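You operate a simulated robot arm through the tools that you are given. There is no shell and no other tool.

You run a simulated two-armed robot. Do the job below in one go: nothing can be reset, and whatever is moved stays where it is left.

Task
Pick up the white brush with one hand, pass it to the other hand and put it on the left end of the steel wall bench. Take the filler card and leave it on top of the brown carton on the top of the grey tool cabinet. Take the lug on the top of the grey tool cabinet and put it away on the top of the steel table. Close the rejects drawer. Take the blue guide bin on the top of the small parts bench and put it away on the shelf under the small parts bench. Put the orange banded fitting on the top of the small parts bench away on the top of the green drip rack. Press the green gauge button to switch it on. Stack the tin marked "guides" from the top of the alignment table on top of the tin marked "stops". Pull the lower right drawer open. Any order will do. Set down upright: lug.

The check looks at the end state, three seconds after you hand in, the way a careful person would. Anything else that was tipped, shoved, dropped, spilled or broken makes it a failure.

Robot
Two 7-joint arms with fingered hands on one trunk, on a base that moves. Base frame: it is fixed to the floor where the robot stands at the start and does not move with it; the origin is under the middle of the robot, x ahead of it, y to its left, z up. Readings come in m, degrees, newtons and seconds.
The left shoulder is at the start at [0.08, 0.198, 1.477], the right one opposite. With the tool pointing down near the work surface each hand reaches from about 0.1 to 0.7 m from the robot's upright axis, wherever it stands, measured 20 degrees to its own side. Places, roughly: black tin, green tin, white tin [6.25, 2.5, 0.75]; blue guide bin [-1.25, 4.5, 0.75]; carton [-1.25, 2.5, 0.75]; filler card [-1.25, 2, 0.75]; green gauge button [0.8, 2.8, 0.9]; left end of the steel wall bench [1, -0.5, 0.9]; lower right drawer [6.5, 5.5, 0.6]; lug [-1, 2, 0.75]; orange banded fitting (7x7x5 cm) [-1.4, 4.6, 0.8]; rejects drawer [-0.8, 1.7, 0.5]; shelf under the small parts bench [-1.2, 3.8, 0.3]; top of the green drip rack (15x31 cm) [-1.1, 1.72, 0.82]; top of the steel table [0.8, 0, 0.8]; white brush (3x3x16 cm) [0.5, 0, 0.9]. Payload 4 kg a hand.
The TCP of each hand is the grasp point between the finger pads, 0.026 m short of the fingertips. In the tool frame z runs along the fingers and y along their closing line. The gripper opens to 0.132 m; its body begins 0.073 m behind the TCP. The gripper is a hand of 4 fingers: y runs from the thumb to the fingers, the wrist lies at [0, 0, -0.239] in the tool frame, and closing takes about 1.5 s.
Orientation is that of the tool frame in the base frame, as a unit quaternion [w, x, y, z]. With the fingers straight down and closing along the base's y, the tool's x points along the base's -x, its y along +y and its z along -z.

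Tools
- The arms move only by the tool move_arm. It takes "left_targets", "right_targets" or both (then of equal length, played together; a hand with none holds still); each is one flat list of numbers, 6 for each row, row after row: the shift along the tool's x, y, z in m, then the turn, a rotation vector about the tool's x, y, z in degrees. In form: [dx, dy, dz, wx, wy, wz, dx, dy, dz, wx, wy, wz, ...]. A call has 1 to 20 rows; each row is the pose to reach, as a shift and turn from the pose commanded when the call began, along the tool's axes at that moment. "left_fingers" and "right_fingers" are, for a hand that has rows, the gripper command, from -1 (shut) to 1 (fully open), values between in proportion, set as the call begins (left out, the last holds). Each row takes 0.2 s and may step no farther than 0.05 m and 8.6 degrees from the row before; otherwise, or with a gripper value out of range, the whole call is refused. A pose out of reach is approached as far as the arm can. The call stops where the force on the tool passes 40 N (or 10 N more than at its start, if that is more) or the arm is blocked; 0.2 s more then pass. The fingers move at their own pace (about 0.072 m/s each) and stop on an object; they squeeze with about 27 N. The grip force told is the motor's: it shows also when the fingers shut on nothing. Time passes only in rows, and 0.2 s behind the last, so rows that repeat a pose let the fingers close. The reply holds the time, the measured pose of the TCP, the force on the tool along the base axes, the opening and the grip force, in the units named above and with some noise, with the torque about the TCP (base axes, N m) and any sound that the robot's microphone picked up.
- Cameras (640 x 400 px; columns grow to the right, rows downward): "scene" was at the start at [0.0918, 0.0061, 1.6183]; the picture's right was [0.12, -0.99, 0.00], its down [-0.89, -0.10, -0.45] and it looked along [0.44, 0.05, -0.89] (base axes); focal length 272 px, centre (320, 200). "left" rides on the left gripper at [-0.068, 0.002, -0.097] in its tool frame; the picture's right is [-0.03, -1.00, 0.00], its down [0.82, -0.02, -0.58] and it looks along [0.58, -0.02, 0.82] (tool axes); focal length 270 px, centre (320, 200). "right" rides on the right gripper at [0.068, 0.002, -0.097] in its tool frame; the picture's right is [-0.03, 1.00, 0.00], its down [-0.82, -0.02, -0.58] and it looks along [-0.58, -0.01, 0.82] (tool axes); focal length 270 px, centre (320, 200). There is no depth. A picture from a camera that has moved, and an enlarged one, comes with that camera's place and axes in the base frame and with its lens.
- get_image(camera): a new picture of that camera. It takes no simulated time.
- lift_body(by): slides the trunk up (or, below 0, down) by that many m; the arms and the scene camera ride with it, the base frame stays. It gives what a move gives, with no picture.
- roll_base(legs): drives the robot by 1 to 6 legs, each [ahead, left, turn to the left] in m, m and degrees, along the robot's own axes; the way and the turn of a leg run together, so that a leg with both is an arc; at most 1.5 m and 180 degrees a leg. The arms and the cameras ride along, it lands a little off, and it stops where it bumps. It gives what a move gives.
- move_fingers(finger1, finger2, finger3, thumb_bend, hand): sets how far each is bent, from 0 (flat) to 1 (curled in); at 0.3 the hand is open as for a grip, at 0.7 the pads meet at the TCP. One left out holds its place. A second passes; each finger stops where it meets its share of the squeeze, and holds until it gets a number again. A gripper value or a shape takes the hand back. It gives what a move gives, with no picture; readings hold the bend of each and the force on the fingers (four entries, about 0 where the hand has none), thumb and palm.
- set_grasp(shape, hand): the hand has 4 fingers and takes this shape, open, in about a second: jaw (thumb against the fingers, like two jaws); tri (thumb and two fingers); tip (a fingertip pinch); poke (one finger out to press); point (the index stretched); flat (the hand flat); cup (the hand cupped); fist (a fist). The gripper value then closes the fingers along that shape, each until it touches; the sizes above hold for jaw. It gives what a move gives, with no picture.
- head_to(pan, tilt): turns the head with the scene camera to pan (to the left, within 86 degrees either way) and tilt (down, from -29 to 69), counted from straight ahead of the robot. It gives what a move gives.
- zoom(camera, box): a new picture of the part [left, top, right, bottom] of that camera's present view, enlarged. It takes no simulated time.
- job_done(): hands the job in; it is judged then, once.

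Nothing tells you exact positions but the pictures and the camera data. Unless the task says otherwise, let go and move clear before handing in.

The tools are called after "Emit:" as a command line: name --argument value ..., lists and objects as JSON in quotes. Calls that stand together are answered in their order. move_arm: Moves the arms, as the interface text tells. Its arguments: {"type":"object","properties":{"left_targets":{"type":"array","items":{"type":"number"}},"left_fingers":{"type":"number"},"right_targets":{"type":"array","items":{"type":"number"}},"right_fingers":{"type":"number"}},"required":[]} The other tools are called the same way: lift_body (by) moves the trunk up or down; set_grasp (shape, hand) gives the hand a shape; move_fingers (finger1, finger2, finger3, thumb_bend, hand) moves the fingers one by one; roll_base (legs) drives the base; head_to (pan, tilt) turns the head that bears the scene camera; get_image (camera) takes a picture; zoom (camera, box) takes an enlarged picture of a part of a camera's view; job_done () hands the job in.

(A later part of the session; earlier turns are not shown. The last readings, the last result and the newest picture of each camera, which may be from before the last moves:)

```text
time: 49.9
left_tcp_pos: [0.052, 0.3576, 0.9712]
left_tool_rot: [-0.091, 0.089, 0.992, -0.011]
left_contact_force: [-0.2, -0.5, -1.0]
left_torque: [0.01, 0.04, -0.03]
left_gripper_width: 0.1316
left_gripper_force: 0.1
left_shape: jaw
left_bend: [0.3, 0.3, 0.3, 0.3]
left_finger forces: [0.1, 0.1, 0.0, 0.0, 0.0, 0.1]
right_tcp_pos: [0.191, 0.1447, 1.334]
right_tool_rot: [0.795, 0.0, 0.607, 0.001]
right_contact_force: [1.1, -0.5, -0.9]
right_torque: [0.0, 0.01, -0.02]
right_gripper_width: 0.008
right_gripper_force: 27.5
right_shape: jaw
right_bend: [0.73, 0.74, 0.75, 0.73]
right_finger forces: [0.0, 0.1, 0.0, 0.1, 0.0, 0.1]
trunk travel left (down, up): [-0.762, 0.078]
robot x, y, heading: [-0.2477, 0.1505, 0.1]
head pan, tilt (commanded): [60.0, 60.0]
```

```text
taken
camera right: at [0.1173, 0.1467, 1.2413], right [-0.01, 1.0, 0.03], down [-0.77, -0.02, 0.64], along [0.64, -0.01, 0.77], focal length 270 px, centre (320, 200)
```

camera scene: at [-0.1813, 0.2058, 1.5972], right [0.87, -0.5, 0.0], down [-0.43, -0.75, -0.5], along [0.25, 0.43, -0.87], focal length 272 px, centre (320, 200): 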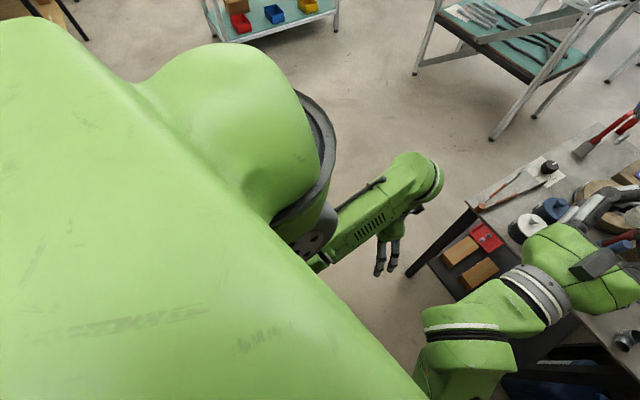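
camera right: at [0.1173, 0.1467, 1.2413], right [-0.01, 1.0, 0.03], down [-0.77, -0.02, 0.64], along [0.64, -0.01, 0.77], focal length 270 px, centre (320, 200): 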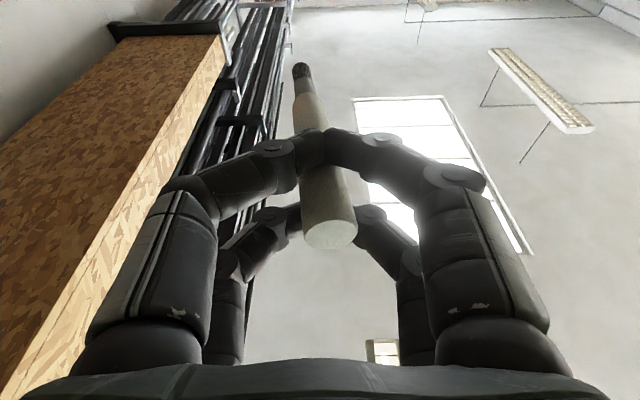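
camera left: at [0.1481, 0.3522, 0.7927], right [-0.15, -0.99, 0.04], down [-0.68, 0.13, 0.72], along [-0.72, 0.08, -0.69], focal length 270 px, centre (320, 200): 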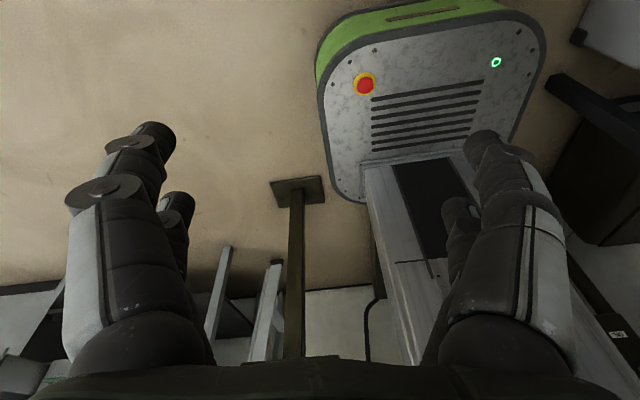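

The brush is still held. I'll lower the right hand 20 cm so the left hand can come over it comfortably.

Emit:
move_arm --right_targets '[0.0193, 0, -0.0053, 0, 0, 0, 0.0386, 0, -0.0106, 0, 0, 0, 0.0579, 0, -0.0158, 0, 0, 0, 0.0772, 0, -0.0211, 0, 0, 0, 0.0965, 0, -0.0264, 0, 0, 0, 0.1158, 0, -0.0317, 0, 0, 0, 0.1351, 0, -0.037, 0, 0, 0, 0.1544, 0, -0.0422, 0, 0, 0, 0.1737, 0, -0.0475, 0, 0, 0, 0.193, 0, -0.0528, 0, 0, 0]'

Emit:
get_image --camera "right"

Emit:
head_to --pan 0 --tilt 50

Emit:
get_image --camera "scene"

```text
time: 52.1
left_tcp_pos: [0.053, 0.3588, 0.9703]
left_tool_rot: [-0.09, 0.088, 0.992, -0.011]
left_contact_force: [-0.2, -0.1, 0.3]
left_torque: [0.0, -0.01, -0.02]
left_gripper_width: 0.1319
left_gripper_force: 0.0
left_shape: jaw
left_bend: [0.3, 0.3, 0.3, 0.3]
left_finger forces: [0.0, 0.1, 0.1, 0.0, 0.1, 0.0]
right_tcp_pos: [0.1917, 0.1454, 1.1314]
right_tool_rot: [0.795, 0.0, 0.607, 0.001]
right_contact_force: [0.9, -1.0, -0.7]
right_torque: [0.01, 0.01, -0.02]
right_gripper_width: 0.0081
right_gripper_force: 26.7
right_shape: jaw
right_bend: [0.73, 0.74, 0.75, 0.73]
right_finger forces: [0.1, 0.0, 0.1, 0.1, 0.0, 0.0]
trunk travel left (down, up): [-0.762, 0.078]
robot x, y, heading: [-0.2457, 0.1502, 0.4]
head pan, tilt (commanded): [60.0, 60.0]
```

```text
taken
camera right: at [0.1174, 0.1473, 1.0391], right [-0.01, 1.0, 0.03], down [-0.77, -0.02, 0.64], along [0.64, -0.01, 0.77], focal length 270 px, centre (320, 200)
```

right: 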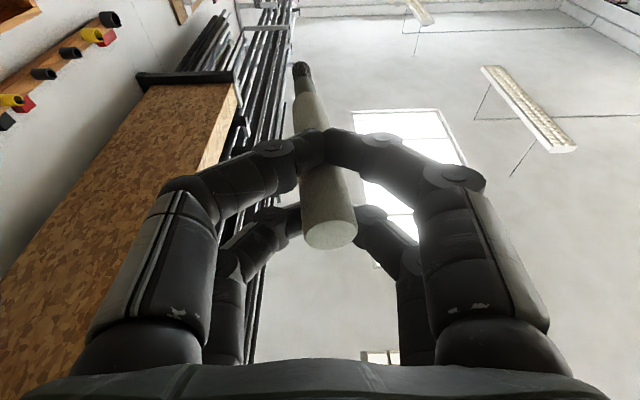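

```text
time: 53.4
left_tcp_pos: [0.0529, 0.3586, 0.9705]
left_tool_rot: [-0.091, 0.089, 0.992, -0.011]
left_contact_force: [-0.1, -0.3, 1.0]
left_torque: [-0.02, -0.02, 0.01]
left_gripper_width: 0.1318
left_gripper_force: 0.0
left_shape: jaw
left_bend: [0.3, 0.3, 0.3, 0.3]
left_finger forces: [0.0, 0.0, 0.1, 0.0, 0.1, 0.1]
right_tcp_pos: [0.1917, 0.1453, 1.1318]
right_tool_rot: [0.795, 0.0, 0.607, 0.002]
right_contact_force: [0.3, -0.2, -0.1]
right_torque: [-0.01, 0.03, 0.02]
right_gripper_width: 0.008
right_gripper_force: 26.9
right_shape: jaw
right_bend: [0.73, 0.74, 0.75, 0.73]
right_finger forces: [0.0, 0.0, 0.0, 0.0, 0.0, 0.0]
trunk travel left (down, up): [-0.762, 0.078]
robot x, y, heading: [-0.2427, 0.1447, 0.2]
head pan, tilt (commanded): [0.0, 50.0]
```

```text
taken
camera scene: at [-0.1375, 0.1483, 1.6098], right [0.0, -1.0, 0.0], down [-0.77, 0.0, -0.64], along [0.64, 0.0, -0.77], focal length 272 px, centre (320, 200)
```

scene: 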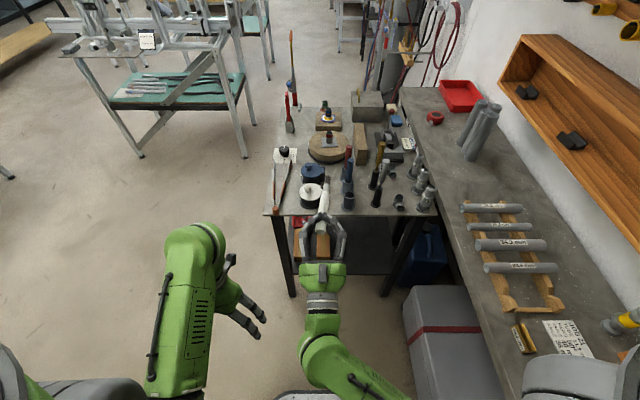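

Emit:
zoom --camera "scene" --box '[260, 160, 390, 270]'

```text
3.64 times, centred on (325, 215) of scene
camera zoom: at [-0.1375, 0.1483, 1.6098], right [0.0, -1.0, 0.0], down [-0.77, 0.0, -0.64], along [0.64, 0.0, -0.77], focal length 991 px, centre (302, 146)
```

zoom: 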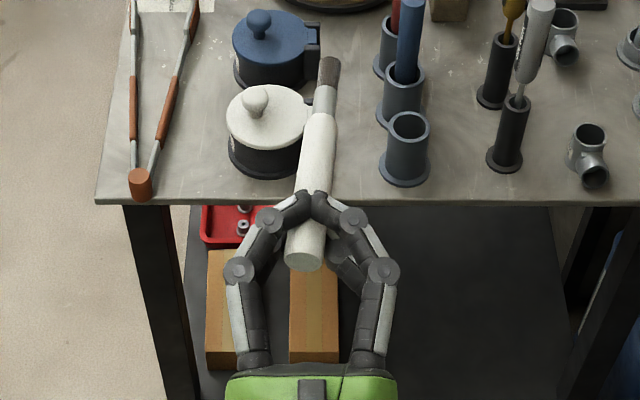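

Now I see the brush clearly: butt at (0.173, 0.148), bristle tip at (0.332, 0.130), level at z≈1.14, gripped near x≈0.20. I'll bring the left hand up and to a spot above the free part of the brush.

Emit:
move_arm --left_targets '[-0.0277, 0.0051, -0.0316, -0.37, -2.06, -0.74, -0.0554, 0.0101, -0.0632, -0.74, -4.12, -1.48, -0.083, 0.0152, -0.0947, -1.1, -6.18, -2.22, -0.1107, 0.0202, -0.1263, -1.47, -8.24, -2.96, -0.1384, 0.0253, -0.1579, -1.84, -10.3, -3.7, -0.1412, 0.0195, -0.1948, -1.84, -10.3, -3.7, -0.1439, 0.0137, -0.2317, -1.84, -10.3, -3.7, -0.1467, 0.0078, -0.2687, -1.84, -10.3, -3.7, -0.1494, 0.002, -0.3056, -1.84, -10.3, -3.7, -0.1522, -0.0038, -0.3425, -1.84, -10.3, -3.7]' --left_fingers 1

Emit:
get_image --camera "scene"

```text
time: 55.6
left_tcp_pos: [0.3187, 0.3479, 1.1754]
left_tool_rot: [0.001, 0.057, 0.998, 0.0]
left_contact_force: [0.0, 0.7, 0.0]
left_torque: [-0.03, 0.0, 0.01]
left_gripper_width: 0.1318
left_gripper_force: 0.1
left_shape: jaw
left_bend: [0.3, 0.3, 0.3, 0.3]
left_finger forces: [0.0, 0.0, 0.1, 0.1, 0.1, 0.1]
left hand out of reach, approached as far as the arm can: row 1, 2, 3, 4, 5, 6, 7, 8, 9, 10
right_tcp_pos: [0.1908, 0.1458, 1.1317]
right_tool_rot: [0.795, -0.001, 0.607, 0.002]
right_contact_force: [-0.2, 0.4, 0.2]
right_torque: [0.01, 0.06, 0.03]
right_gripper_width: 0.0081
right_gripper_force: 26.6
right_shape: jaw
right_bend: [0.73, 0.74, 0.75, 0.73]
right_finger forces: [0.0, 0.0, 0.1, 0.1, 0.0, 0.0]
trunk travel left (down, up): [-0.762, 0.078]
robot x, y, heading: [-0.245, 0.1482, 0.1]
head pan, tilt (commanded): [0.0, 50.0]
```

```text
taken
camera scene: at [-0.1374, 0.1482, 1.6098], right [0.0, -1.0, 0.0], down [-0.77, 0.0, -0.64], along [0.64, 0.0, -0.77], focal length 272 px, centre (320, 200)
```

scene: 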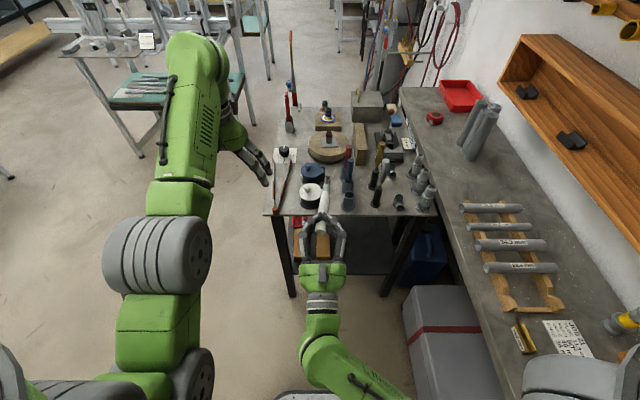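

The left arm can't get that high at this distance, so I'll lower the handover height: right hand down by 18 cm (still in front of the table), left hand then goes over it lower.

Emit:
move_arm --right_targets '[0.0193, 0, -0.0053, 0, 0, 0, 0.0386, 0, -0.0106, 0, 0, 0, 0.0579, 0, -0.0158, 0, 0, 0, 0.0772, 0, -0.0211, 0, 0, 0, 0.0965, 0, -0.0264, 0, 0, 0, 0.1158, 0, -0.0317, 0, 0, 0, 0.1351, 0, -0.037, 0, 0, 0, 0.1544, 0, -0.0422, 0, 0, 0, 0.1737, 0, -0.0475, 0, 0, 0]'

Emit:
zoom --camera "scene" --box '[230, 150, 430, 310]'

```text
time: 57.6
left_tcp_pos: [0.3174, 0.3474, 1.1746]
left_tool_rot: [0.001, 0.058, 0.998, 0.001]
left_contact_force: [0.9, 0.5, -1.7]
left_torque: [0.0, -0.03, 0.02]
left_gripper_width: 0.1318
left_gripper_force: 0.1
left_shape: jaw
left_bend: [0.3, 0.3, 0.3, 0.3]
left_finger forces: [0.0, 0.1, 0.0, 0.0, 0.0, 0.0]
right_tcp_pos: [0.1613, 0.168, 0.9945]
right_tool_rot: [0.794, 0.0, 0.608, 0.0]
right_contact_force: [-0.2, -0.4, 0.0]
right_torque: [0.0, 0.04, -0.02]
right_gripper_width: 0.0083
right_gripper_force: 27.4
right_shape: jaw
right_bend: [0.73, 0.74, 0.75, 0.73]
right_finger forces: [0.1, 0.1, 0.1, 0.1, 0.1, 0.0]
right hand out of reach, approached as far as the arm can: row 5, 6, 7, 8, 9
trunk travel left (down, up): [-0.762, 0.078]
robot x, y, heading: [-0.2412, 0.147, 0.4]
head pan, tilt (commanded): [0.0, 50.0]
```

```text
2.50 times, centred on (330, 230) of scene
camera zoom: at [-0.1373, 0.1485, 1.6098], right [0.0, -1.0, 0.0], down [-0.77, 0.0, -0.64], along [0.64, 0.0, -0.77], focal length 681 px, centre (295, 125)
```

zoom: 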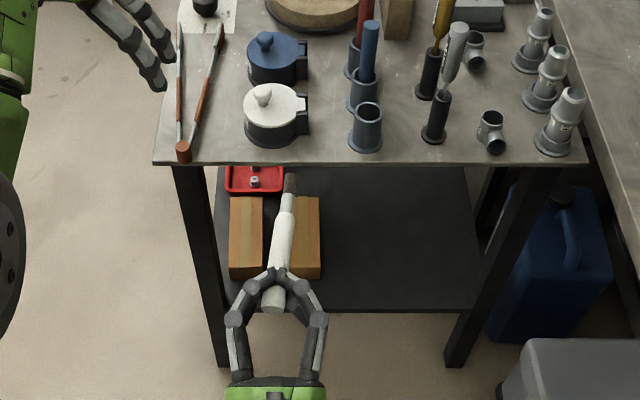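

Emit:
get_image --camera "right"

Emit:
move_arm --left_targets '[0, 0, 0.02, 0, 0, 0]'

```text
taken
camera right: at [0.0881, 0.1696, 0.9026], right [-0.01, 1.0, 0.03], down [-0.77, -0.02, 0.64], along [0.64, -0.01, 0.77], focal length 270 px, centre (320, 200)
```

right: 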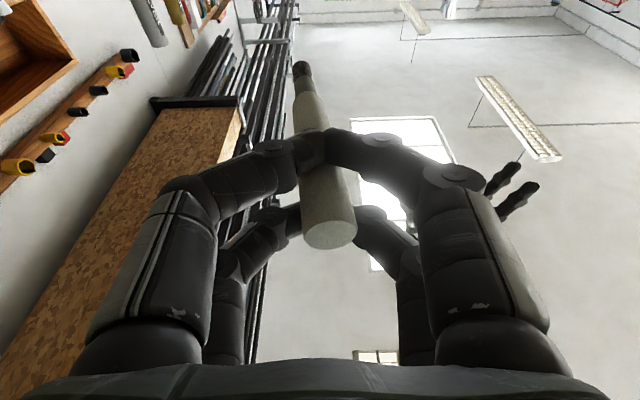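

```text
time: 58.0
left_tcp_pos: [0.3169, 0.3467, 1.1555]
left_tool_rot: [0.0, 0.058, 0.998, -0.001]
left_contact_force: [0.7, 0.6, -0.9]
left_torque: [-0.03, 0.01, -0.01]
left_gripper_width: 0.1319
left_gripper_force: 0.0
left_shape: jaw
left_bend: [0.3, 0.3, 0.3, 0.3]
left_finger forces: [0.0, 0.1, 0.1, 0.0, 0.0, 0.0]
right_tcp_pos: [0.1627, 0.1672, 0.9956]
right_tool_rot: [0.794, -0.001, 0.608, 0.001]
right_contact_force: [-0.6, 0.0, -0.4]
right_torque: [0.01, 0.05, 0.0]
right_gripper_width: 0.008
right_gripper_force: 27.0
right_shape: jaw
right_bend: [0.73, 0.74, 0.75, 0.73]
right_finger forces: [0.1, 0.0, 0.0, 0.1, 0.0, 0.0]
trunk travel left (down, up): [-0.762, 0.078]
robot x, y, heading: [-0.2411, 0.1505, 0.2]
head pan, tilt (commanded): [0.0, 50.0]
```

The grip on the brush is unchanged and the left hand obeys from its reached pose. I now bring the left hand to just above the free part of the brush (about x 0.25, y 0.16).

Emit:
move_arm --left_targets '[-0.0037, -0.0321, 0.0183, 0, 0, 0, -0.0075, -0.0643, 0.0367, 0, 0, 0, -0.0112, -0.0964, 0.055, 0, 0, 0, 0.0044, -0.1267, 0.0617, 0, 0, 0, 0.0199, -0.1571, 0.0683, 0, 0, 0, 0.0355, -0.1874, 0.075, 0, 0, 0]' --left_fingers 0.6

Emit:
get_image --camera "left"

Emit:
zoom --camera "scene" --box '[230, 150, 430, 310]'

```text
time: 59.4
left_tcp_pos: [0.264, 0.164, 1.0794]
left_tool_rot: [0.0, 0.058, 0.998, 0.0]
left_contact_force: [-0.2, 0.7, -1.1]
left_torque: [0.0, -0.03, 0.01]
left_gripper_width: 0.1061
left_gripper_force: 0.0
left_shape: jaw
left_bend: [0.59, 0.59, 0.59, 0.44]
left_finger forces: [0.0, 0.0, 0.0, 0.0, 0.0, 0.1]
right_tcp_pos: [0.1622, 0.1668, 0.9956]
right_tool_rot: [0.795, 0.0, 0.607, 0.001]
right_contact_force: [-0.6, 0.0, -0.7]
right_torque: [-0.06, 0.04, 0.01]
right_gripper_width: 0.0081
right_gripper_force: 26.8
right_shape: jaw
right_bend: [0.73, 0.74, 0.75, 0.73]
right_finger forces: [0.0, 0.0, 0.0, 0.0, 0.0, 0.0]
trunk travel left (down, up): [-0.762, 0.078]
robot x, y, heading: [-0.2439, 0.1496, -0.1]
head pan, tilt (commanded): [0.0, 50.0]
```

```text
taken
camera left: at [0.3309, 0.159, 1.1758], right [-0.09, -1.0, 0.0], down [-0.81, 0.07, 0.58], along [-0.58, 0.05, -0.82], focal length 270 px, centre (320, 200)
```

left: 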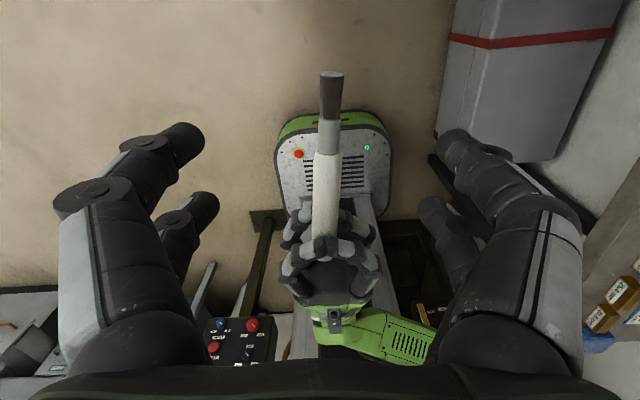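

```text
2.50 times, centred on (330, 230) of scene
camera zoom: at [-0.1379, 0.1474, 1.6098], right [0.0, -1.0, 0.0], down [-0.77, 0.0, -0.64], along [0.64, 0.0, -0.77], focal length 681 px, centre (295, 125)
```

zoom: 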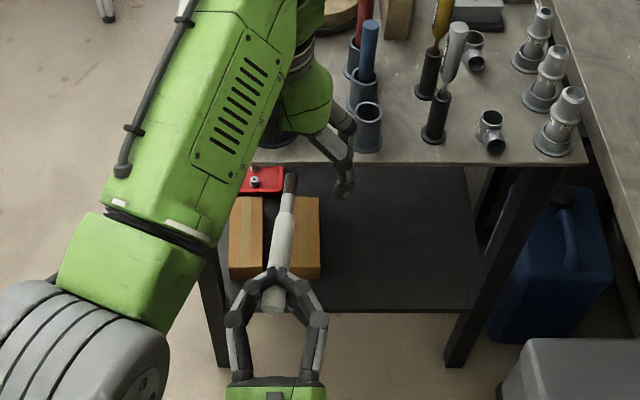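

The left camera shows the brush well, slightly right of centre under the left hand. I zoom to measure its width and depth before descending.

Emit:
zoom --camera "left" --box '[250, 50, 410, 270]'

Emit:
head_to --pan 0 --tilt 60

Emit:
zoom --camera "scene" --box '[250, 120, 410, 250]'

```text
1.82 times, centred on (330, 160) of left
camera zoom: at [0.3309, 0.159, 1.1758], right [-0.09, -1.0, 0.0], down [-0.81, 0.07, 0.58], along [-0.58, 0.05, -0.82], focal length 491 px, centre (302, 273)
```

zoom: 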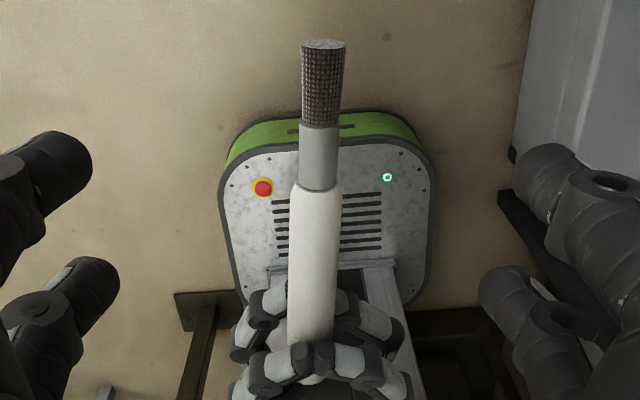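

```text
time: 60.1
left_tcp_pos: [0.264, 0.1655, 1.0789]
left_tool_rot: [0.0, 0.058, 0.998, 0.001]
left_contact_force: [-0.2, -0.2, -0.9]
left_torque: [0.01, 0.01, -0.04]
left_gripper_width: 0.1058
left_gripper_force: 0.1
left_shape: jaw
left_bend: [0.59, 0.59, 0.59, 0.44]
left_finger forces: [0.1, 0.1, 0.1, 0.0, 0.1, 0.1]
right_tcp_pos: [0.1618, 0.1673, 0.9958]
right_tool_rot: [0.794, -0.001, 0.607, 0.001]
right_contact_force: [-0.4, -0.3, -1.1]
right_torque: [-0.02, 0.01, -0.01]
right_gripper_width: 0.0081
right_gripper_force: 27.1
right_shape: jaw
right_bend: [0.73, 0.74, 0.75, 0.73]
right_finger forces: [0.0, 0.1, 0.0, 0.1, 0.0, 0.1]
trunk travel left (down, up): [-0.762, 0.078]
robot x, y, heading: [-0.2433, 0.1502, 0.1]
head pan, tilt (commanded): [0.0, 60.0]
```

```text
3.08 times, centred on (330, 185) of scene
camera zoom: at [-0.1478, 0.148, 1.5973], right [0.0, -1.0, 0.0], down [-0.87, 0.0, -0.5], along [0.5, 0.0, -0.87], focal length 838 px, centre (289, 246)
```

zoom: 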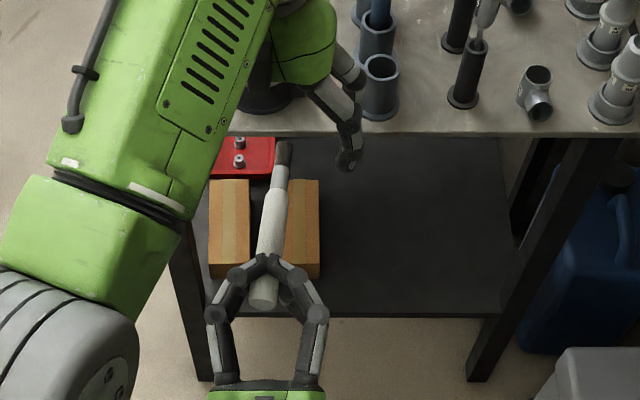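

Triangulated: the brush axis at the intended grip point is about (0.240, 0.159, 1.001). I descend the left hand around it.

Emit:
move_arm --left_targets '[0.0117, -0.003, 0.01, 0, 0, 0, 0.0233, -0.0065, 0.03, 0, 0, 0, 0.0233, -0.0065, 0.05, 0, 0, 0, 0.0233, -0.0065, 0.064, 0, 0, 0, 0.0233, -0.0065, 0.064, 0, 0, 0]'

Emit:
get_image --camera "left"

Emit:
zoom --camera "scene" --box '[250, 120, 410, 250]'

```text
time: 61.3
left_tcp_pos: [0.2374, 0.1607, 1.0155]
left_tool_rot: [-0.001, 0.057, 0.998, 0.0]
left_contact_force: [0.2, -0.4, 0.3]
left_torque: [-0.01, -0.02, 0.01]
left_gripper_width: 0.1055
left_gripper_force: 0.0
left_shape: jaw
left_bend: [0.59, 0.59, 0.59, 0.44]
left_finger forces: [0.1, 0.1, 0.0, 0.0, 0.0, 0.1]
right_tcp_pos: [0.163, 0.168, 0.9953]
right_tool_rot: [0.794, 0.0, 0.608, 0.001]
right_contact_force: [0.0, -0.1, -0.5]
right_torque: [-0.03, 0.04, -0.03]
right_gripper_width: 0.0082
right_gripper_force: 26.9
right_shape: jaw
right_bend: [0.73, 0.74, 0.75, 0.73]
right_finger forces: [0.1, 0.0, 0.1, 0.0, 0.1, 0.0]
trunk travel left (down, up): [-0.762, 0.078]
robot x, y, heading: [-0.2446, 0.1488, 0.4]
head pan, tilt (commanded): [0.0, 60.0]
```

```text
taken
camera left: at [0.3052, 0.1555, 1.1126], right [-0.09, -1.0, 0.0], down [-0.81, 0.07, 0.58], along [-0.58, 0.05, -0.82], focal length 270 px, centre (320, 200)
```

left: 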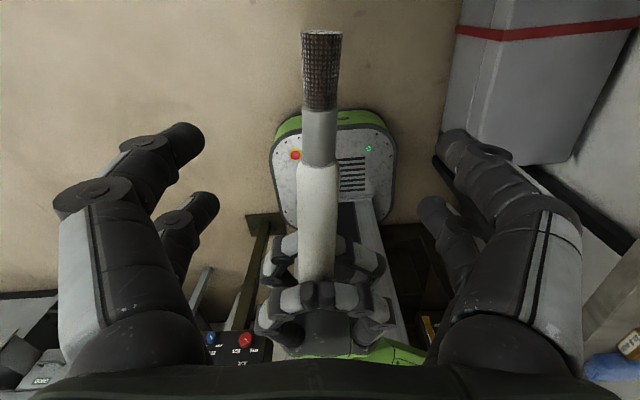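

```text
3.08 times, centred on (330, 185) of scene
camera zoom: at [-0.1484, 0.1481, 1.5973], right [0.0, -1.0, 0.0], down [-0.87, 0.0, -0.5], along [0.5, 0.0, -0.87], focal length 838 px, centre (289, 246)
```

zoom: 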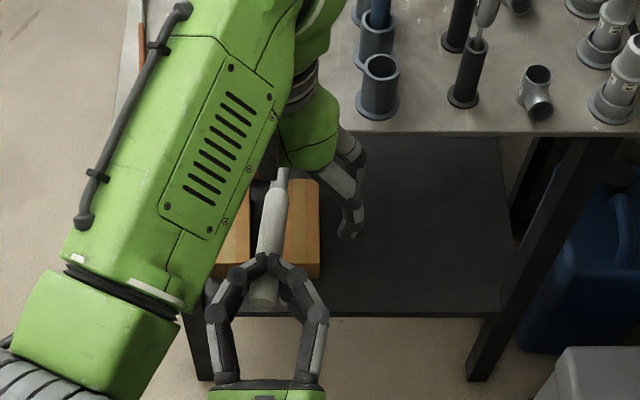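

The brush is centred and about 12 mm beyond the left TCP, within the pads. I close the left hand on it.

Emit:
move_arm --left_targets '[0, 0, 0, 0, 0, 0, 0, 0, 0, 0, 0, 0, 0, 0, 0, 0, 0, 0, 0, 0, 0, 0, 0, 0, 0, 0, 0, 0, 0, 0, 0, 0, 0, 0, 0, 0, 0, 0, 0, 0, 0, 0, 0, 0, 0, 0, 0, 0]' --left_fingers -1

Emit:
get_image --camera "left"

Emit:
zoom --camera "scene" --box '[250, 120, 410, 250]'

```text
time: 63.1
left_tcp_pos: [0.2376, 0.1607, 1.0167]
left_tool_rot: [-0.001, 0.058, 0.998, 0.0]
left_contact_force: [0.6, -0.2, -0.5]
left_torque: [0.0, -0.01, -0.02]
left_gripper_width: 0.0125
left_gripper_force: 26.7
left_shape: jaw
left_bend: [0.72, 0.72, 0.73, 0.71]
left_finger forces: [24.0, 24.1, 24.5, 0.1, 21.4, 0.0]
right_tcp_pos: [0.1622, 0.1671, 0.9951]
right_tool_rot: [0.794, 0.0, 0.607, 0.001]
right_contact_force: [-1.3, 0.6, -0.2]
right_torque: [-0.03, -0.04, -0.03]
right_gripper_width: 0.0079
right_gripper_force: 27.4
right_shape: jaw
right_bend: [0.73, 0.74, 0.75, 0.73]
right_finger forces: [0.0, 0.1, 0.0, 0.1, 0.0, 0.1]
trunk travel left (down, up): [-0.762, 0.078]
robot x, y, heading: [-0.2433, 0.1485, -0.0]
head pan, tilt (commanded): [0.0, 60.0]
```

```text
taken
camera left: at [0.3056, 0.1554, 1.1125], right [-0.09, -1.0, 0.0], down [-0.81, 0.07, 0.58], along [-0.58, 0.05, -0.82], focal length 270 px, centre (320, 200)
```

left: 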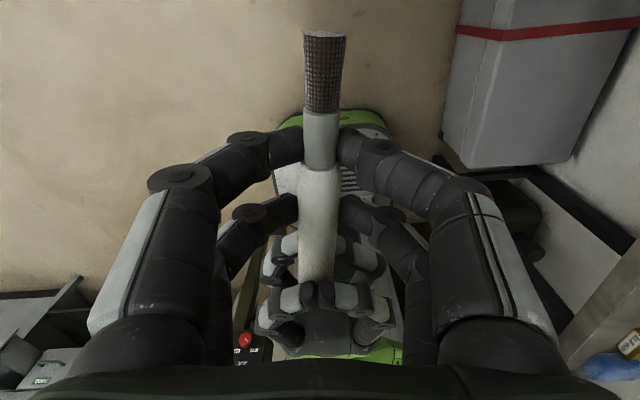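

```text
3.08 times, centred on (330, 185) of scene
camera zoom: at [-0.1479, 0.1482, 1.5972], right [0.0, -1.0, 0.0], down [-0.87, 0.0, -0.5], along [0.5, 0.0, -0.87], focal length 838 px, centre (289, 246)
```

zoom: 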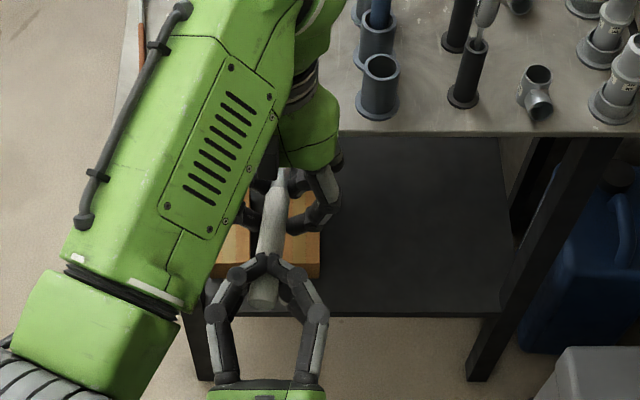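

The left hand grips the brush with all fingers. Now I open the right hand and withdraw it backward.

Emit:
move_arm --right_targets '[0, 0, 0, 0, 0, 0, 0, 0, 0, 0, 0, 0, 0, 0, 0, 0, 0, 0, 0, 0, 0, 0, 0, 0, 0, 0, 0, 0, 0, 0, 0, 0, 0, 0, 0, 0]' --right_fingers 0.5

Emit:
get_image --camera "left"

Emit:
get_image --camera "right"

```text
time: 64.5
left_tcp_pos: [0.2379, 0.16, 1.0161]
left_tool_rot: [-0.001, 0.057, 0.998, 0.0]
left_contact_force: [0.4, -0.3, -0.2]
left_torque: [0.05, -0.01, 0.0]
left_gripper_width: 0.0122
left_gripper_force: 26.8
left_shape: jaw
left_bend: [0.72, 0.72, 0.73, 0.71]
left_finger forces: [24.0, 24.3, 24.7, 0.0, 21.5, 0.0]
right_tcp_pos: [0.162, 0.168, 0.9953]
right_tool_rot: [0.794, 0.0, 0.607, 0.001]
right_contact_force: [-0.7, 0.0, 0.0]
right_torque: [0.03, 0.01, 0.01]
right_gripper_width: 0.0986
right_gripper_force: 0.1
right_shape: jaw
right_bend: [0.64, 0.64, 0.64, 0.51]
right_finger forces: [0.1, 0.0, 0.0, 0.0, 0.0, 0.1]
trunk travel left (down, up): [-0.762, 0.078]
robot x, y, heading: [-0.2491, 0.1481, 0.4]
head pan, tilt (commanded): [0.0, 60.0]
```

```text
taken
camera left: at [0.3056, 0.1554, 1.1125], right [-0.09, -1.0, 0.0], down [-0.81, 0.07, 0.58], along [-0.58, 0.05, -0.82], focal length 270 px, centre (320, 200)
```

left: 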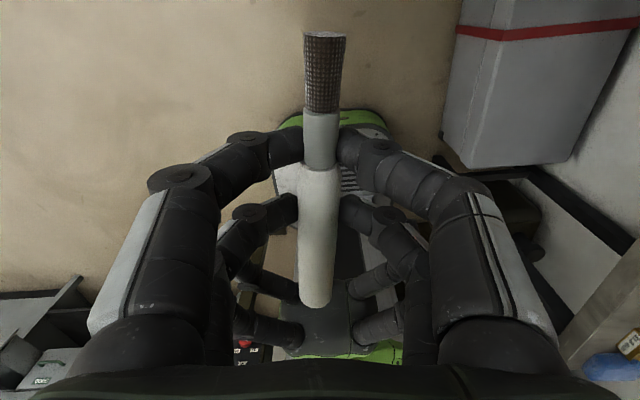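

```text
taken
camera right: at [0.0881, 0.1693, 0.9027], right [-0.01, 1.0, 0.03], down [-0.77, -0.02, 0.64], along [0.64, -0.01, 0.77], focal length 270 px, centre (320, 200)
```

right: 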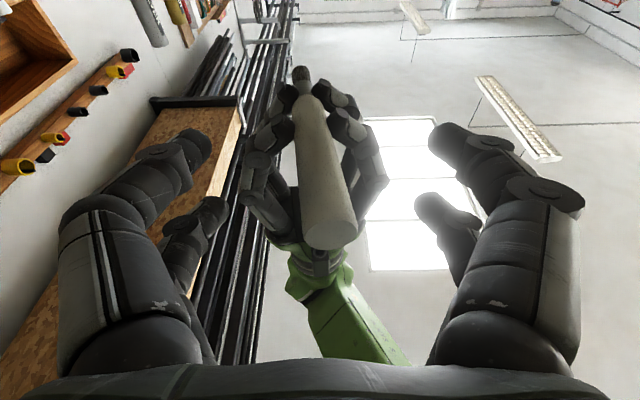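

The left hand holds the brush alone now. I move the left hand forward and up so the brush leaves the open right hand.

Emit:
move_arm --left_targets '[-0.0248, 0.0029, 0, 0, 0, 0, -0.0497, 0.0058, 0, 0, 0, 0, -0.0745, 0.0087, 0, 0, 0, 0, -0.0993, 0.0116, 0, 0, 0, 0, -0.0993, 0.0116, -0.025, 0, 0, 0, -0.0993, 0.0116, -0.05, 0, 0, 0, -0.0993, 0.0116, -0.08, 0, 0, 0]'

Emit:
get_image --camera "left"

Emit:
get_image --camera "scene"

```text
time: 66.1
left_tcp_pos: [0.3376, 0.1596, 1.0964]
left_tool_rot: [-0.002, 0.058, 0.998, -0.001]
left_contact_force: [-0.9, -0.8, -0.8]
left_torque: [0.01, -0.04, 0.02]
left_gripper_width: 0.012
left_gripper_force: 27.1
left_shape: jaw
left_bend: [0.72, 0.72, 0.73, 0.71]
left_finger forces: [24.1, 24.1, 24.3, 0.0, 21.4, 0.0]
right_tcp_pos: [0.1616, 0.1672, 0.995]
right_tool_rot: [0.794, -0.001, 0.608, 0.001]
right_contact_force: [-0.1, 0.0, 0.3]
right_torque: [-0.01, 0.0, 0.0]
right_gripper_width: 0.0987
right_gripper_force: 0.1
right_shape: jaw
right_bend: [0.64, 0.64, 0.64, 0.51]
right_finger forces: [0.1, 0.0, 0.1, 0.0, 0.0, 0.0]
trunk travel left (down, up): [-0.762, 0.078]
robot x, y, heading: [-0.2429, 0.1499, 0.3]
head pan, tilt (commanded): [0.0, 60.0]
```

```text
taken
camera left: at [0.4062, 0.1559, 1.1933], right [-0.09, -1.0, 0.0], down [-0.81, 0.07, 0.58], along [-0.58, 0.05, -0.81], focal length 270 px, centre (320, 200)
```

left: 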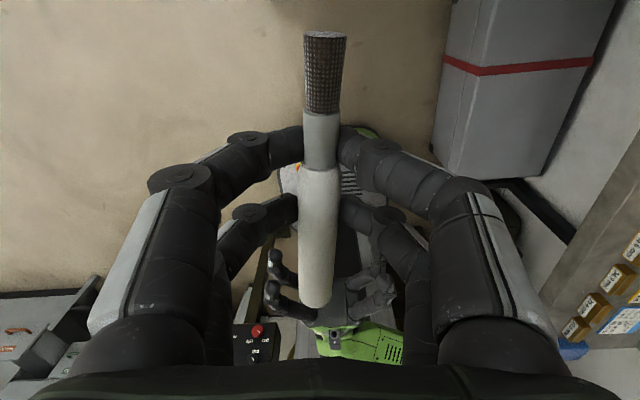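

```text
taken
camera scene: at [-0.1475, 0.148, 1.5971], right [0.0, -1.0, 0.0], down [-0.87, 0.0, -0.5], along [0.5, 0.0, -0.87], focal length 272 px, centre (320, 200)
```

scene: 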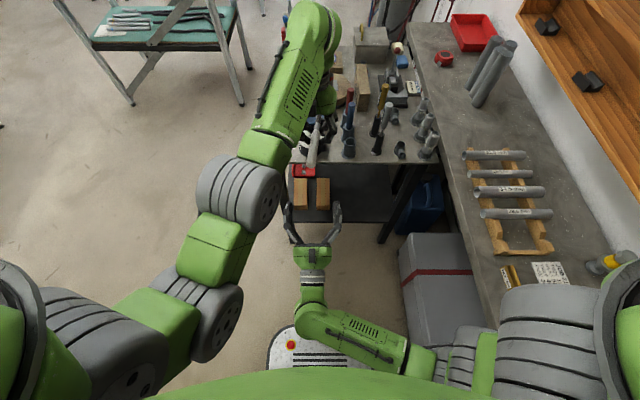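

The handover worked: the left hand alone holds the brush. I'll drive around the table's left side to the far end of the wall bench; first, step left and turn so the arms point away from the furniture.

Emit:
roll_base --legs '[[0, 0.95, 0], [0, 0, -51]]'

Emit:
head_to --pan 45 --tilt 30

Emit:
get_image --camera "scene"

Emit:
head_to --pan 10 --tilt 30

Emit:
get_image --camera "scene"

```text
time: 73.4
left_tcp_pos: [0.1322, 0.659, 1.0967]
left_tool_rot: [-0.002, 0.485, 0.875, 0.0]
left_contact_force: [-0.4, -0.5, -0.5]
left_torque: [-0.04, 0.0, 0.02]
left_gripper_width: 0.0119
left_gripper_force: 27.2
left_shape: jaw
left_bend: [0.72, 0.72, 0.73, 0.71]
left_finger forces: [24.2, 24.0, 24.1, 0.0, 21.3, 0.1]
right_tcp_pos: [0.0279, 0.8005, 0.9954]
right_tool_rot: [0.716, 0.263, 0.547, -0.345]
right_contact_force: [-0.5, 0.3, 0.6]
right_torque: [-0.01, -0.02, -0.01]
right_gripper_width: 0.0985
right_gripper_force: 0.0
right_shape: jaw
right_bend: [0.64, 0.64, 0.64, 0.51]
right_finger forces: [0.1, 0.1, 0.0, 0.0, 0.0, 0.0]
trunk travel left (down, up): [-0.762, 0.078]
robot x, y, heading: [-0.2415, 1.1012, -51.4]
head pan, tilt (commanded): [0.0, 60.0]
```

```text
time: 74.5
left_tcp_pos: [0.1319, 0.6589, 1.0963]
left_tool_rot: [0.0, 0.486, 0.874, 0.0]
left_contact_force: [-1.0, -1.0, -0.4]
left_torque: [0.02, 0.0, -0.01]
left_gripper_width: 0.012
left_gripper_force: 26.9
left_shape: jaw
left_bend: [0.72, 0.72, 0.73, 0.71]
left_finger forces: [24.1, 24.0, 24.1, 0.0, 21.4, 0.0]
right_tcp_pos: [0.0279, 0.8005, 0.9957]
right_tool_rot: [0.716, 0.264, 0.547, -0.345]
right_contact_force: [-0.3, 0.5, -0.1]
right_torque: [0.0, 0.0, 0.01]
right_gripper_width: 0.0985
right_gripper_force: 0.1
right_shape: jaw
right_bend: [0.64, 0.64, 0.64, 0.51]
right_finger forces: [0.0, 0.0, 0.1, 0.0, 0.0, 0.0]
trunk travel left (down, up): [-0.762, 0.078]
robot x, y, heading: [-0.2417, 1.108, -51.4]
head pan, tilt (commanded): [45.0, 30.0]
```

```text
taken
camera scene: at [-0.1319, 1.0717, 1.6392], right [-0.11, -0.99, 0.0], down [-0.5, 0.06, -0.87], along [0.86, -0.1, -0.5], focal length 272 px, centre (320, 200)
```

scene: 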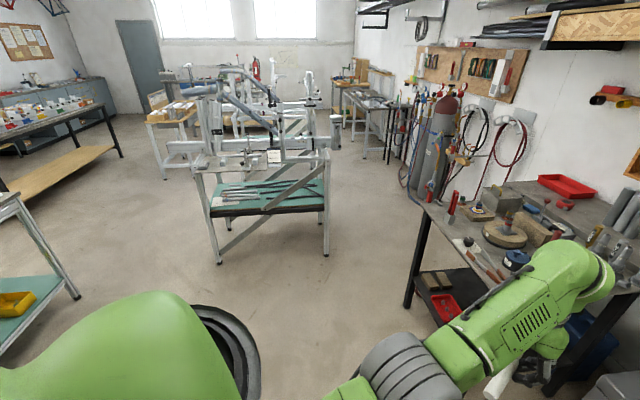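

```text
time: 75.5
left_tcp_pos: [0.1318, 0.6587, 1.0974]
left_tool_rot: [-0.001, 0.486, 0.874, 0.0]
left_contact_force: [0.3, 0.7, -1.5]
left_torque: [-0.01, -0.02, 0.0]
left_gripper_width: 0.012
left_gripper_force: 27.2
left_shape: jaw
left_bend: [0.72, 0.72, 0.73, 0.71]
left_finger forces: [24.1, 24.0, 24.1, 0.0, 21.3, 0.0]
right_tcp_pos: [0.0274, 0.8007, 0.9945]
right_tool_rot: [0.716, 0.263, 0.547, -0.344]
right_contact_force: [-0.3, 0.3, -0.6]
right_torque: [-0.01, 0.0, -0.02]
right_gripper_width: 0.0987
right_gripper_force: 0.1
right_shape: jaw
right_bend: [0.64, 0.64, 0.64, 0.51]
right_finger forces: [0.0, 0.0, 0.0, 0.0, 0.0, 0.0]
trunk travel left (down, up): [-0.762, 0.078]
robot x, y, heading: [-0.2379, 1.1061, -51.4]
head pan, tilt (commanded): [10.0, 30.0]
```

```text
taken
camera scene: at [-0.1538, 1.0221, 1.6393], right [-0.66, -0.75, 0.0], down [-0.38, 0.33, -0.87], along [0.65, -0.57, -0.5], focal length 272 px, centre (320, 200)
```

scene: 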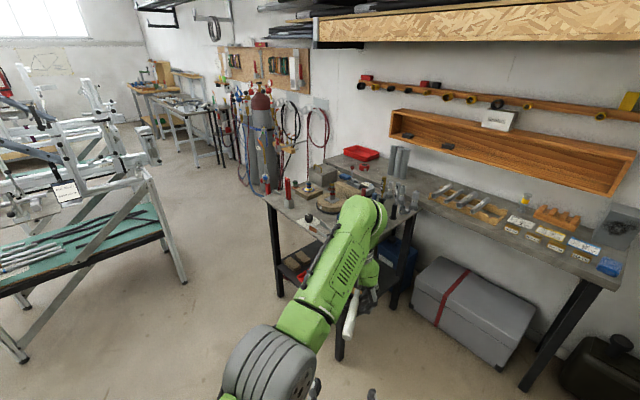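

The far end of the bench can be reached either through a narrow gap by the table corner or around the frame stand through a wider lane. I'll take the wide lane, going in stages and looking each time.

Emit:
roll_base --legs '[[0, 0, 91], [1.2, 0, 0], [0, 0, -35]]'

Emit:
head_to --pan 0 --tilt 25

Emit:
get_image --camera "scene"

Emit:
head_to --pan 50 --tilt 30

Emit:
get_image --camera "scene"

```text
time: 87.1
left_tcp_pos: [1.2657, 1.9396, 1.097]
left_tool_rot: [-0.001, 0.013, 1.0, -0.001]
left_contact_force: [0.8, -0.2, -1.0]
left_torque: [-0.01, -0.01, -0.03]
left_gripper_width: 0.0118
left_gripper_force: 27.1
left_shape: jaw
left_bend: [0.72, 0.72, 0.73, 0.71]
left_finger forces: [24.0, 24.0, 23.6, 0.0, 21.4, 0.0]
right_tcp_pos: [1.089, 1.9301, 0.9942]
right_tool_rot: [0.793, -0.027, 0.607, 0.036]
right_contact_force: [0.3, -0.2, 0.5]
right_torque: [0.0, -0.03, 0.01]
right_gripper_width: 0.0987
right_gripper_force: 0.0
right_shape: jaw
right_bend: [0.64, 0.64, 0.64, 0.51]
right_finger forces: [0.1, 0.0, 0.0, 0.0, 0.1, 0.0]
trunk travel left (down, up): [-0.762, 0.078]
robot x, y, heading: [0.6878, 1.8765, 5.2]
head pan, tilt (commanded): [10.0, 30.0]
```

```text
time: 87.8
left_tcp_pos: [1.2647, 1.9378, 1.096]
left_tool_rot: [-0.001, 0.014, 1.0, 0.0]
left_contact_force: [-0.5, 0.1, -0.2]
left_torque: [0.0, -0.01, 0.02]
left_gripper_width: 0.0121
left_gripper_force: 26.9
left_shape: jaw
left_bend: [0.72, 0.72, 0.73, 0.71]
left_finger forces: [24.1, 24.0, 23.6, 0.0, 21.4, 0.0]
right_tcp_pos: [1.0883, 1.9292, 0.9949]
right_tool_rot: [0.794, -0.028, 0.607, 0.037]
right_contact_force: [-0.4, 0.0, 0.6]
right_torque: [0.01, 0.06, 0.01]
right_gripper_width: 0.0988
right_gripper_force: 0.1
right_shape: jaw
right_bend: [0.64, 0.64, 0.64, 0.51]
right_finger forces: [0.0, 0.0, 0.0, 0.1, 0.0, 0.0]
trunk travel left (down, up): [-0.762, 0.078]
robot x, y, heading: [0.6828, 1.8746, 5.1]
head pan, tilt (commanded): [0.0, 25.0]
```

```text
taken
camera scene: at [0.8074, 1.8845, 1.6472], right [0.09, -1.0, 0.0], down [-0.42, -0.04, -0.91], along [0.9, 0.08, -0.42], focal length 272 px, centre (320, 200)
```

scene: 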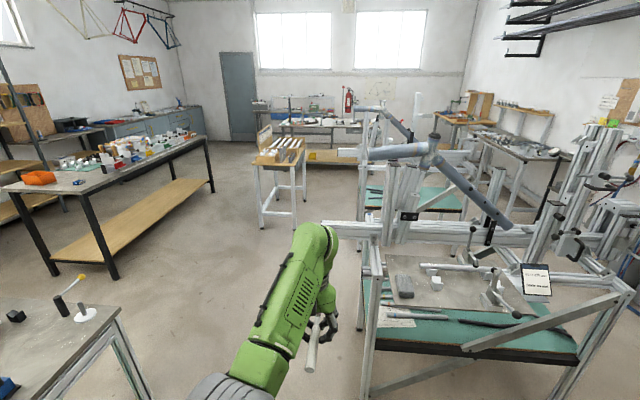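

```text
time: 89.0
left_tcp_pos: [1.265, 1.9384, 1.0958]
left_tool_rot: [-0.001, 0.013, 1.0, 0.0]
left_contact_force: [-0.1, 0.8, -0.4]
left_torque: [0.02, 0.0, -0.02]
left_gripper_width: 0.0119
left_gripper_force: 27.0
left_shape: jaw
left_bend: [0.72, 0.72, 0.73, 0.71]
left_finger forces: [24.1, 24.1, 23.6, 0.1, 21.3, 0.0]
right_tcp_pos: [1.0903, 1.9289, 0.9947]
right_tool_rot: [0.794, -0.028, 0.607, 0.037]
right_contact_force: [0.3, -0.1, 1.0]
right_torque: [0.01, -0.01, 0.03]
right_gripper_width: 0.0989
right_gripper_force: 0.1
right_shape: jaw
right_bend: [0.64, 0.64, 0.64, 0.51]
right_finger forces: [0.1, 0.1, 0.1, 0.0, 0.0, 0.0]
trunk travel left (down, up): [-0.762, 0.078]
robot x, y, heading: [0.6838, 1.8751, 5.6]
head pan, tilt (commanded): [50.0, 30.0]
```

```text
taken
camera scene: at [0.7672, 1.9503, 1.6393], right [0.82, -0.57, 0.0], down [-0.29, -0.41, -0.87], along [0.49, 0.71, -0.5], focal length 272 px, centre (320, 200)
```

scene: 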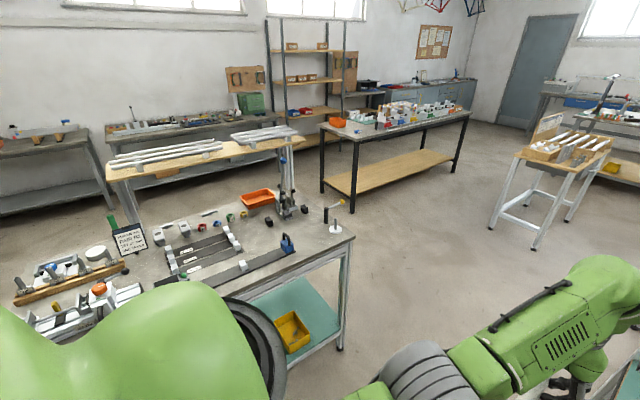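

The lane between the gauge trolley and the first frame stand is about a metre wide. I drive through it, then look at the corridor behind the stand.

Emit:
roll_base --legs '[[0, 0, 16], [0.88, 0, 0], [0.62, 0, 0], [0, 0, -60]]'

Emit:
head_to --pan 0 --tilt 25

Emit:
get_image --camera "scene"

Emit:
head_to --pan -45 --tilt 30

Emit:
get_image --camera "scene"

```text
time: 100.4
left_tcp_pos: [2.5483, 2.0354, 1.0959]
left_tool_rot: [-0.001, 0.4, 0.916, 0.0]
left_contact_force: [1.0, 0.8, -0.1]
left_torque: [-0.04, -0.03, 0.0]
left_gripper_width: 0.0118
left_gripper_force: 27.4
left_shape: jaw
left_bend: [0.72, 0.72, 0.73, 0.71]
left_finger forces: [24.2, 23.9, 23.0, 0.0, 21.3, 0.1]
right_tcp_pos: [2.4187, 2.155, 0.9954]
right_tool_rot: [0.746, 0.21, 0.57, -0.274]
right_contact_force: [0.2, 0.8, -0.8]
right_torque: [-0.01, 0.0, -0.02]
right_gripper_width: 0.0987
right_gripper_force: 0.2
right_shape: jaw
right_bend: [0.64, 0.64, 0.64, 0.51]
right_finger forces: [0.0, 0.0, 0.0, 0.1, 0.0, 0.0]
trunk travel left (down, up): [-0.762, 0.078]
robot x, y, heading: [2.0994, 2.4071, -40.5]
head pan, tilt (commanded): [50.0, 30.0]
```

```text
time: 101.6
left_tcp_pos: [2.5485, 2.0351, 1.0968]
left_tool_rot: [-0.001, 0.4, 0.917, 0.0]
left_contact_force: [-0.4, 0.9, -0.6]
left_torque: [-0.02, -0.04, 0.01]
left_gripper_width: 0.012
left_gripper_force: 26.9
left_shape: jaw
left_bend: [0.72, 0.72, 0.73, 0.71]
left_finger forces: [24.3, 24.0, 23.1, 0.0, 21.3, 0.0]
right_tcp_pos: [2.4184, 2.1535, 0.9952]
right_tool_rot: [0.745, 0.21, 0.57, -0.274]
right_contact_force: [-0.4, 0.3, 0.3]
right_torque: [0.01, -0.02, 0.03]
right_gripper_width: 0.0986
right_gripper_force: 0.0
right_shape: jaw
right_bend: [0.64, 0.64, 0.64, 0.51]
right_finger forces: [0.1, 0.0, 0.0, 0.0, 0.0, 0.0]
trunk travel left (down, up): [-0.762, 0.078]
robot x, y, heading: [2.097, 2.4054, -40.4]
head pan, tilt (commanded): [0.0, 25.0]
```

```text
taken
camera scene: at [2.1909, 2.3246, 1.6473], right [-0.65, -0.76, 0.0], down [-0.32, 0.27, -0.91], along [0.69, -0.59, -0.42], focal length 272 px, centre (320, 200)
```

scene: 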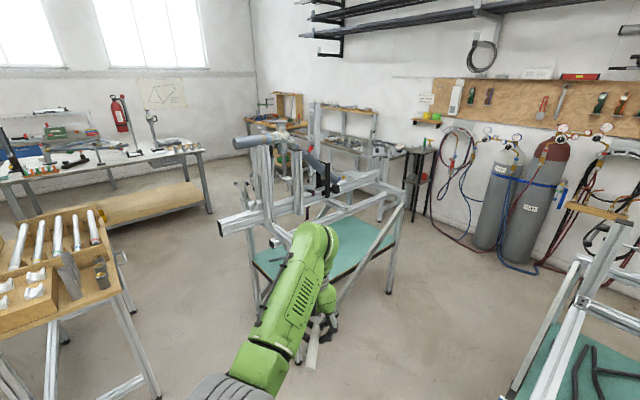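

```text
time: 102.7
left_tcp_pos: [2.5473, 2.0353, 1.0965]
left_tool_rot: [-0.001, 0.4, 0.916, 0.0]
left_contact_force: [0.7, -0.6, 0.2]
left_torque: [-0.04, -0.02, 0.05]
left_gripper_width: 0.0119
left_gripper_force: 27.3
left_shape: jaw
left_bend: [0.72, 0.72, 0.73, 0.71]
left_finger forces: [24.2, 24.1, 22.9, 0.0, 21.2, 0.0]
right_tcp_pos: [2.4185, 2.1541, 0.9951]
right_tool_rot: [0.745, 0.211, 0.57, -0.275]
right_contact_force: [0.0, -0.6, 0.4]
right_torque: [0.01, 0.05, 0.0]
right_gripper_width: 0.0985
right_gripper_force: 0.1
right_shape: jaw
right_bend: [0.64, 0.64, 0.64, 0.51]
right_finger forces: [0.1, 0.0, 0.0, 0.0, 0.0, 0.0]
trunk travel left (down, up): [-0.762, 0.078]
robot x, y, heading: [2.0947, 2.4017, -40.4]
head pan, tilt (commanded): [-45.0, 30.0]
```

```text
taken
camera scene: at [2.1279, 2.2941, 1.6393], right [-1.0, -0.08, 0.0], down [-0.04, 0.5, -0.87], along [0.07, -0.86, -0.5], focal length 272 px, centre (320, 200)
```

scene: 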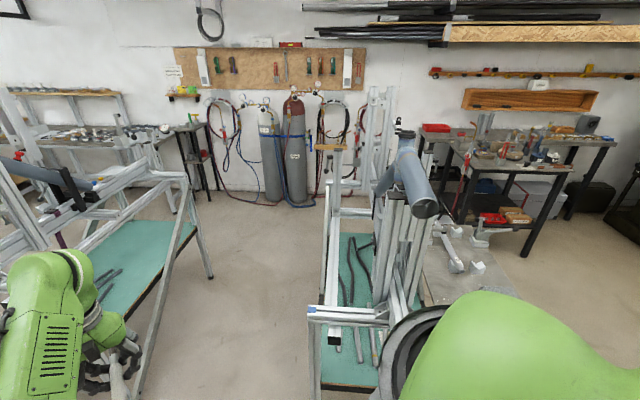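

I can see the corridor between the two frame stands (x≈2.2–3.0) leading to the wall area by the gas cylinders. I sidestep to its axis, turn to face the wall and drive along it.

Emit:
roll_base --legs '[[0.364, 0.375, 0], [0, 0, -49.6]]'

Emit:
head_to --pan 0 --tilt 35

Emit:
get_image --camera "scene"

```text
time: 108.0
left_tcp_pos: [2.6203, 1.8755, 1.0966]
left_tool_rot: [0.0, 0.749, 0.662, 0.001]
left_contact_force: [-0.7, -0.1, -0.1]
left_torque: [-0.03, -0.02, -0.01]
left_gripper_width: 0.0122
left_gripper_force: 27.1
left_shape: jaw
left_bend: [0.72, 0.72, 0.73, 0.71]
left_finger forces: [24.3, 23.9, 22.1, 0.0, 21.4, 0.0]
right_tcp_pos: [2.6272, 2.0522, 0.9948]
right_tool_rot: [-0.56, -0.431, -0.429, 0.563]
right_contact_force: [0.1, -0.3, -0.2]
right_torque: [0.01, -0.02, -0.01]
right_gripper_width: 0.0988
right_gripper_force: 0.1
right_shape: jaw
right_bend: [0.64, 0.64, 0.64, 0.51]
right_finger forces: [0.1, 0.0, 0.0, 0.0, 0.0, 0.1]
trunk travel left (down, up): [-0.762, 0.078]
robot x, y, heading: [2.6098, 2.462, -90.1]
head pan, tilt (commanded): [-45.0, 30.0]
```

```text
time: 109.1
left_tcp_pos: [2.6203, 1.8768, 1.0975]
left_tool_rot: [-0.001, 0.749, 0.663, 0.001]
left_contact_force: [-0.6, 0.1, -0.4]
left_torque: [-0.01, -0.01, 0.02]
left_gripper_width: 0.0119
left_gripper_force: 26.9
left_shape: jaw
left_bend: [0.72, 0.72, 0.73, 0.71]
left_finger forces: [24.5, 24.0, 22.1, 0.0, 21.5, 0.0]
right_tcp_pos: [2.6278, 2.0517, 0.9953]
right_tool_rot: [-0.56, -0.431, -0.428, 0.563]
right_contact_force: [-0.7, -0.3, 0.4]
right_torque: [-0.01, 0.03, -0.01]
right_gripper_width: 0.0988
right_gripper_force: 0.0
right_shape: jaw
right_bend: [0.64, 0.64, 0.64, 0.51]
right_finger forces: [0.0, 0.0, 0.1, 0.1, 0.0, 0.0]
trunk travel left (down, up): [-0.762, 0.078]
robot x, y, heading: [2.6131, 2.4552, -90.4]
head pan, tilt (commanded): [0.0, 35.0]
```

```text
taken
camera scene: at [2.6108, 2.3391, 1.6315], right [-1.0, 0.0, 0.0], down [0.0, 0.57, -0.82], along [0.0, -0.82, -0.57], focal length 272 px, centre (320, 200)
```

scene: 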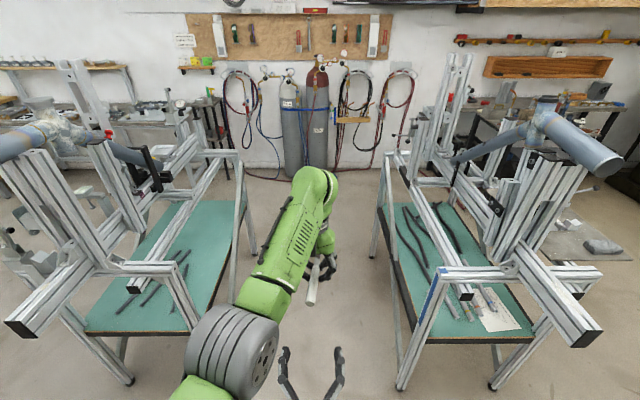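

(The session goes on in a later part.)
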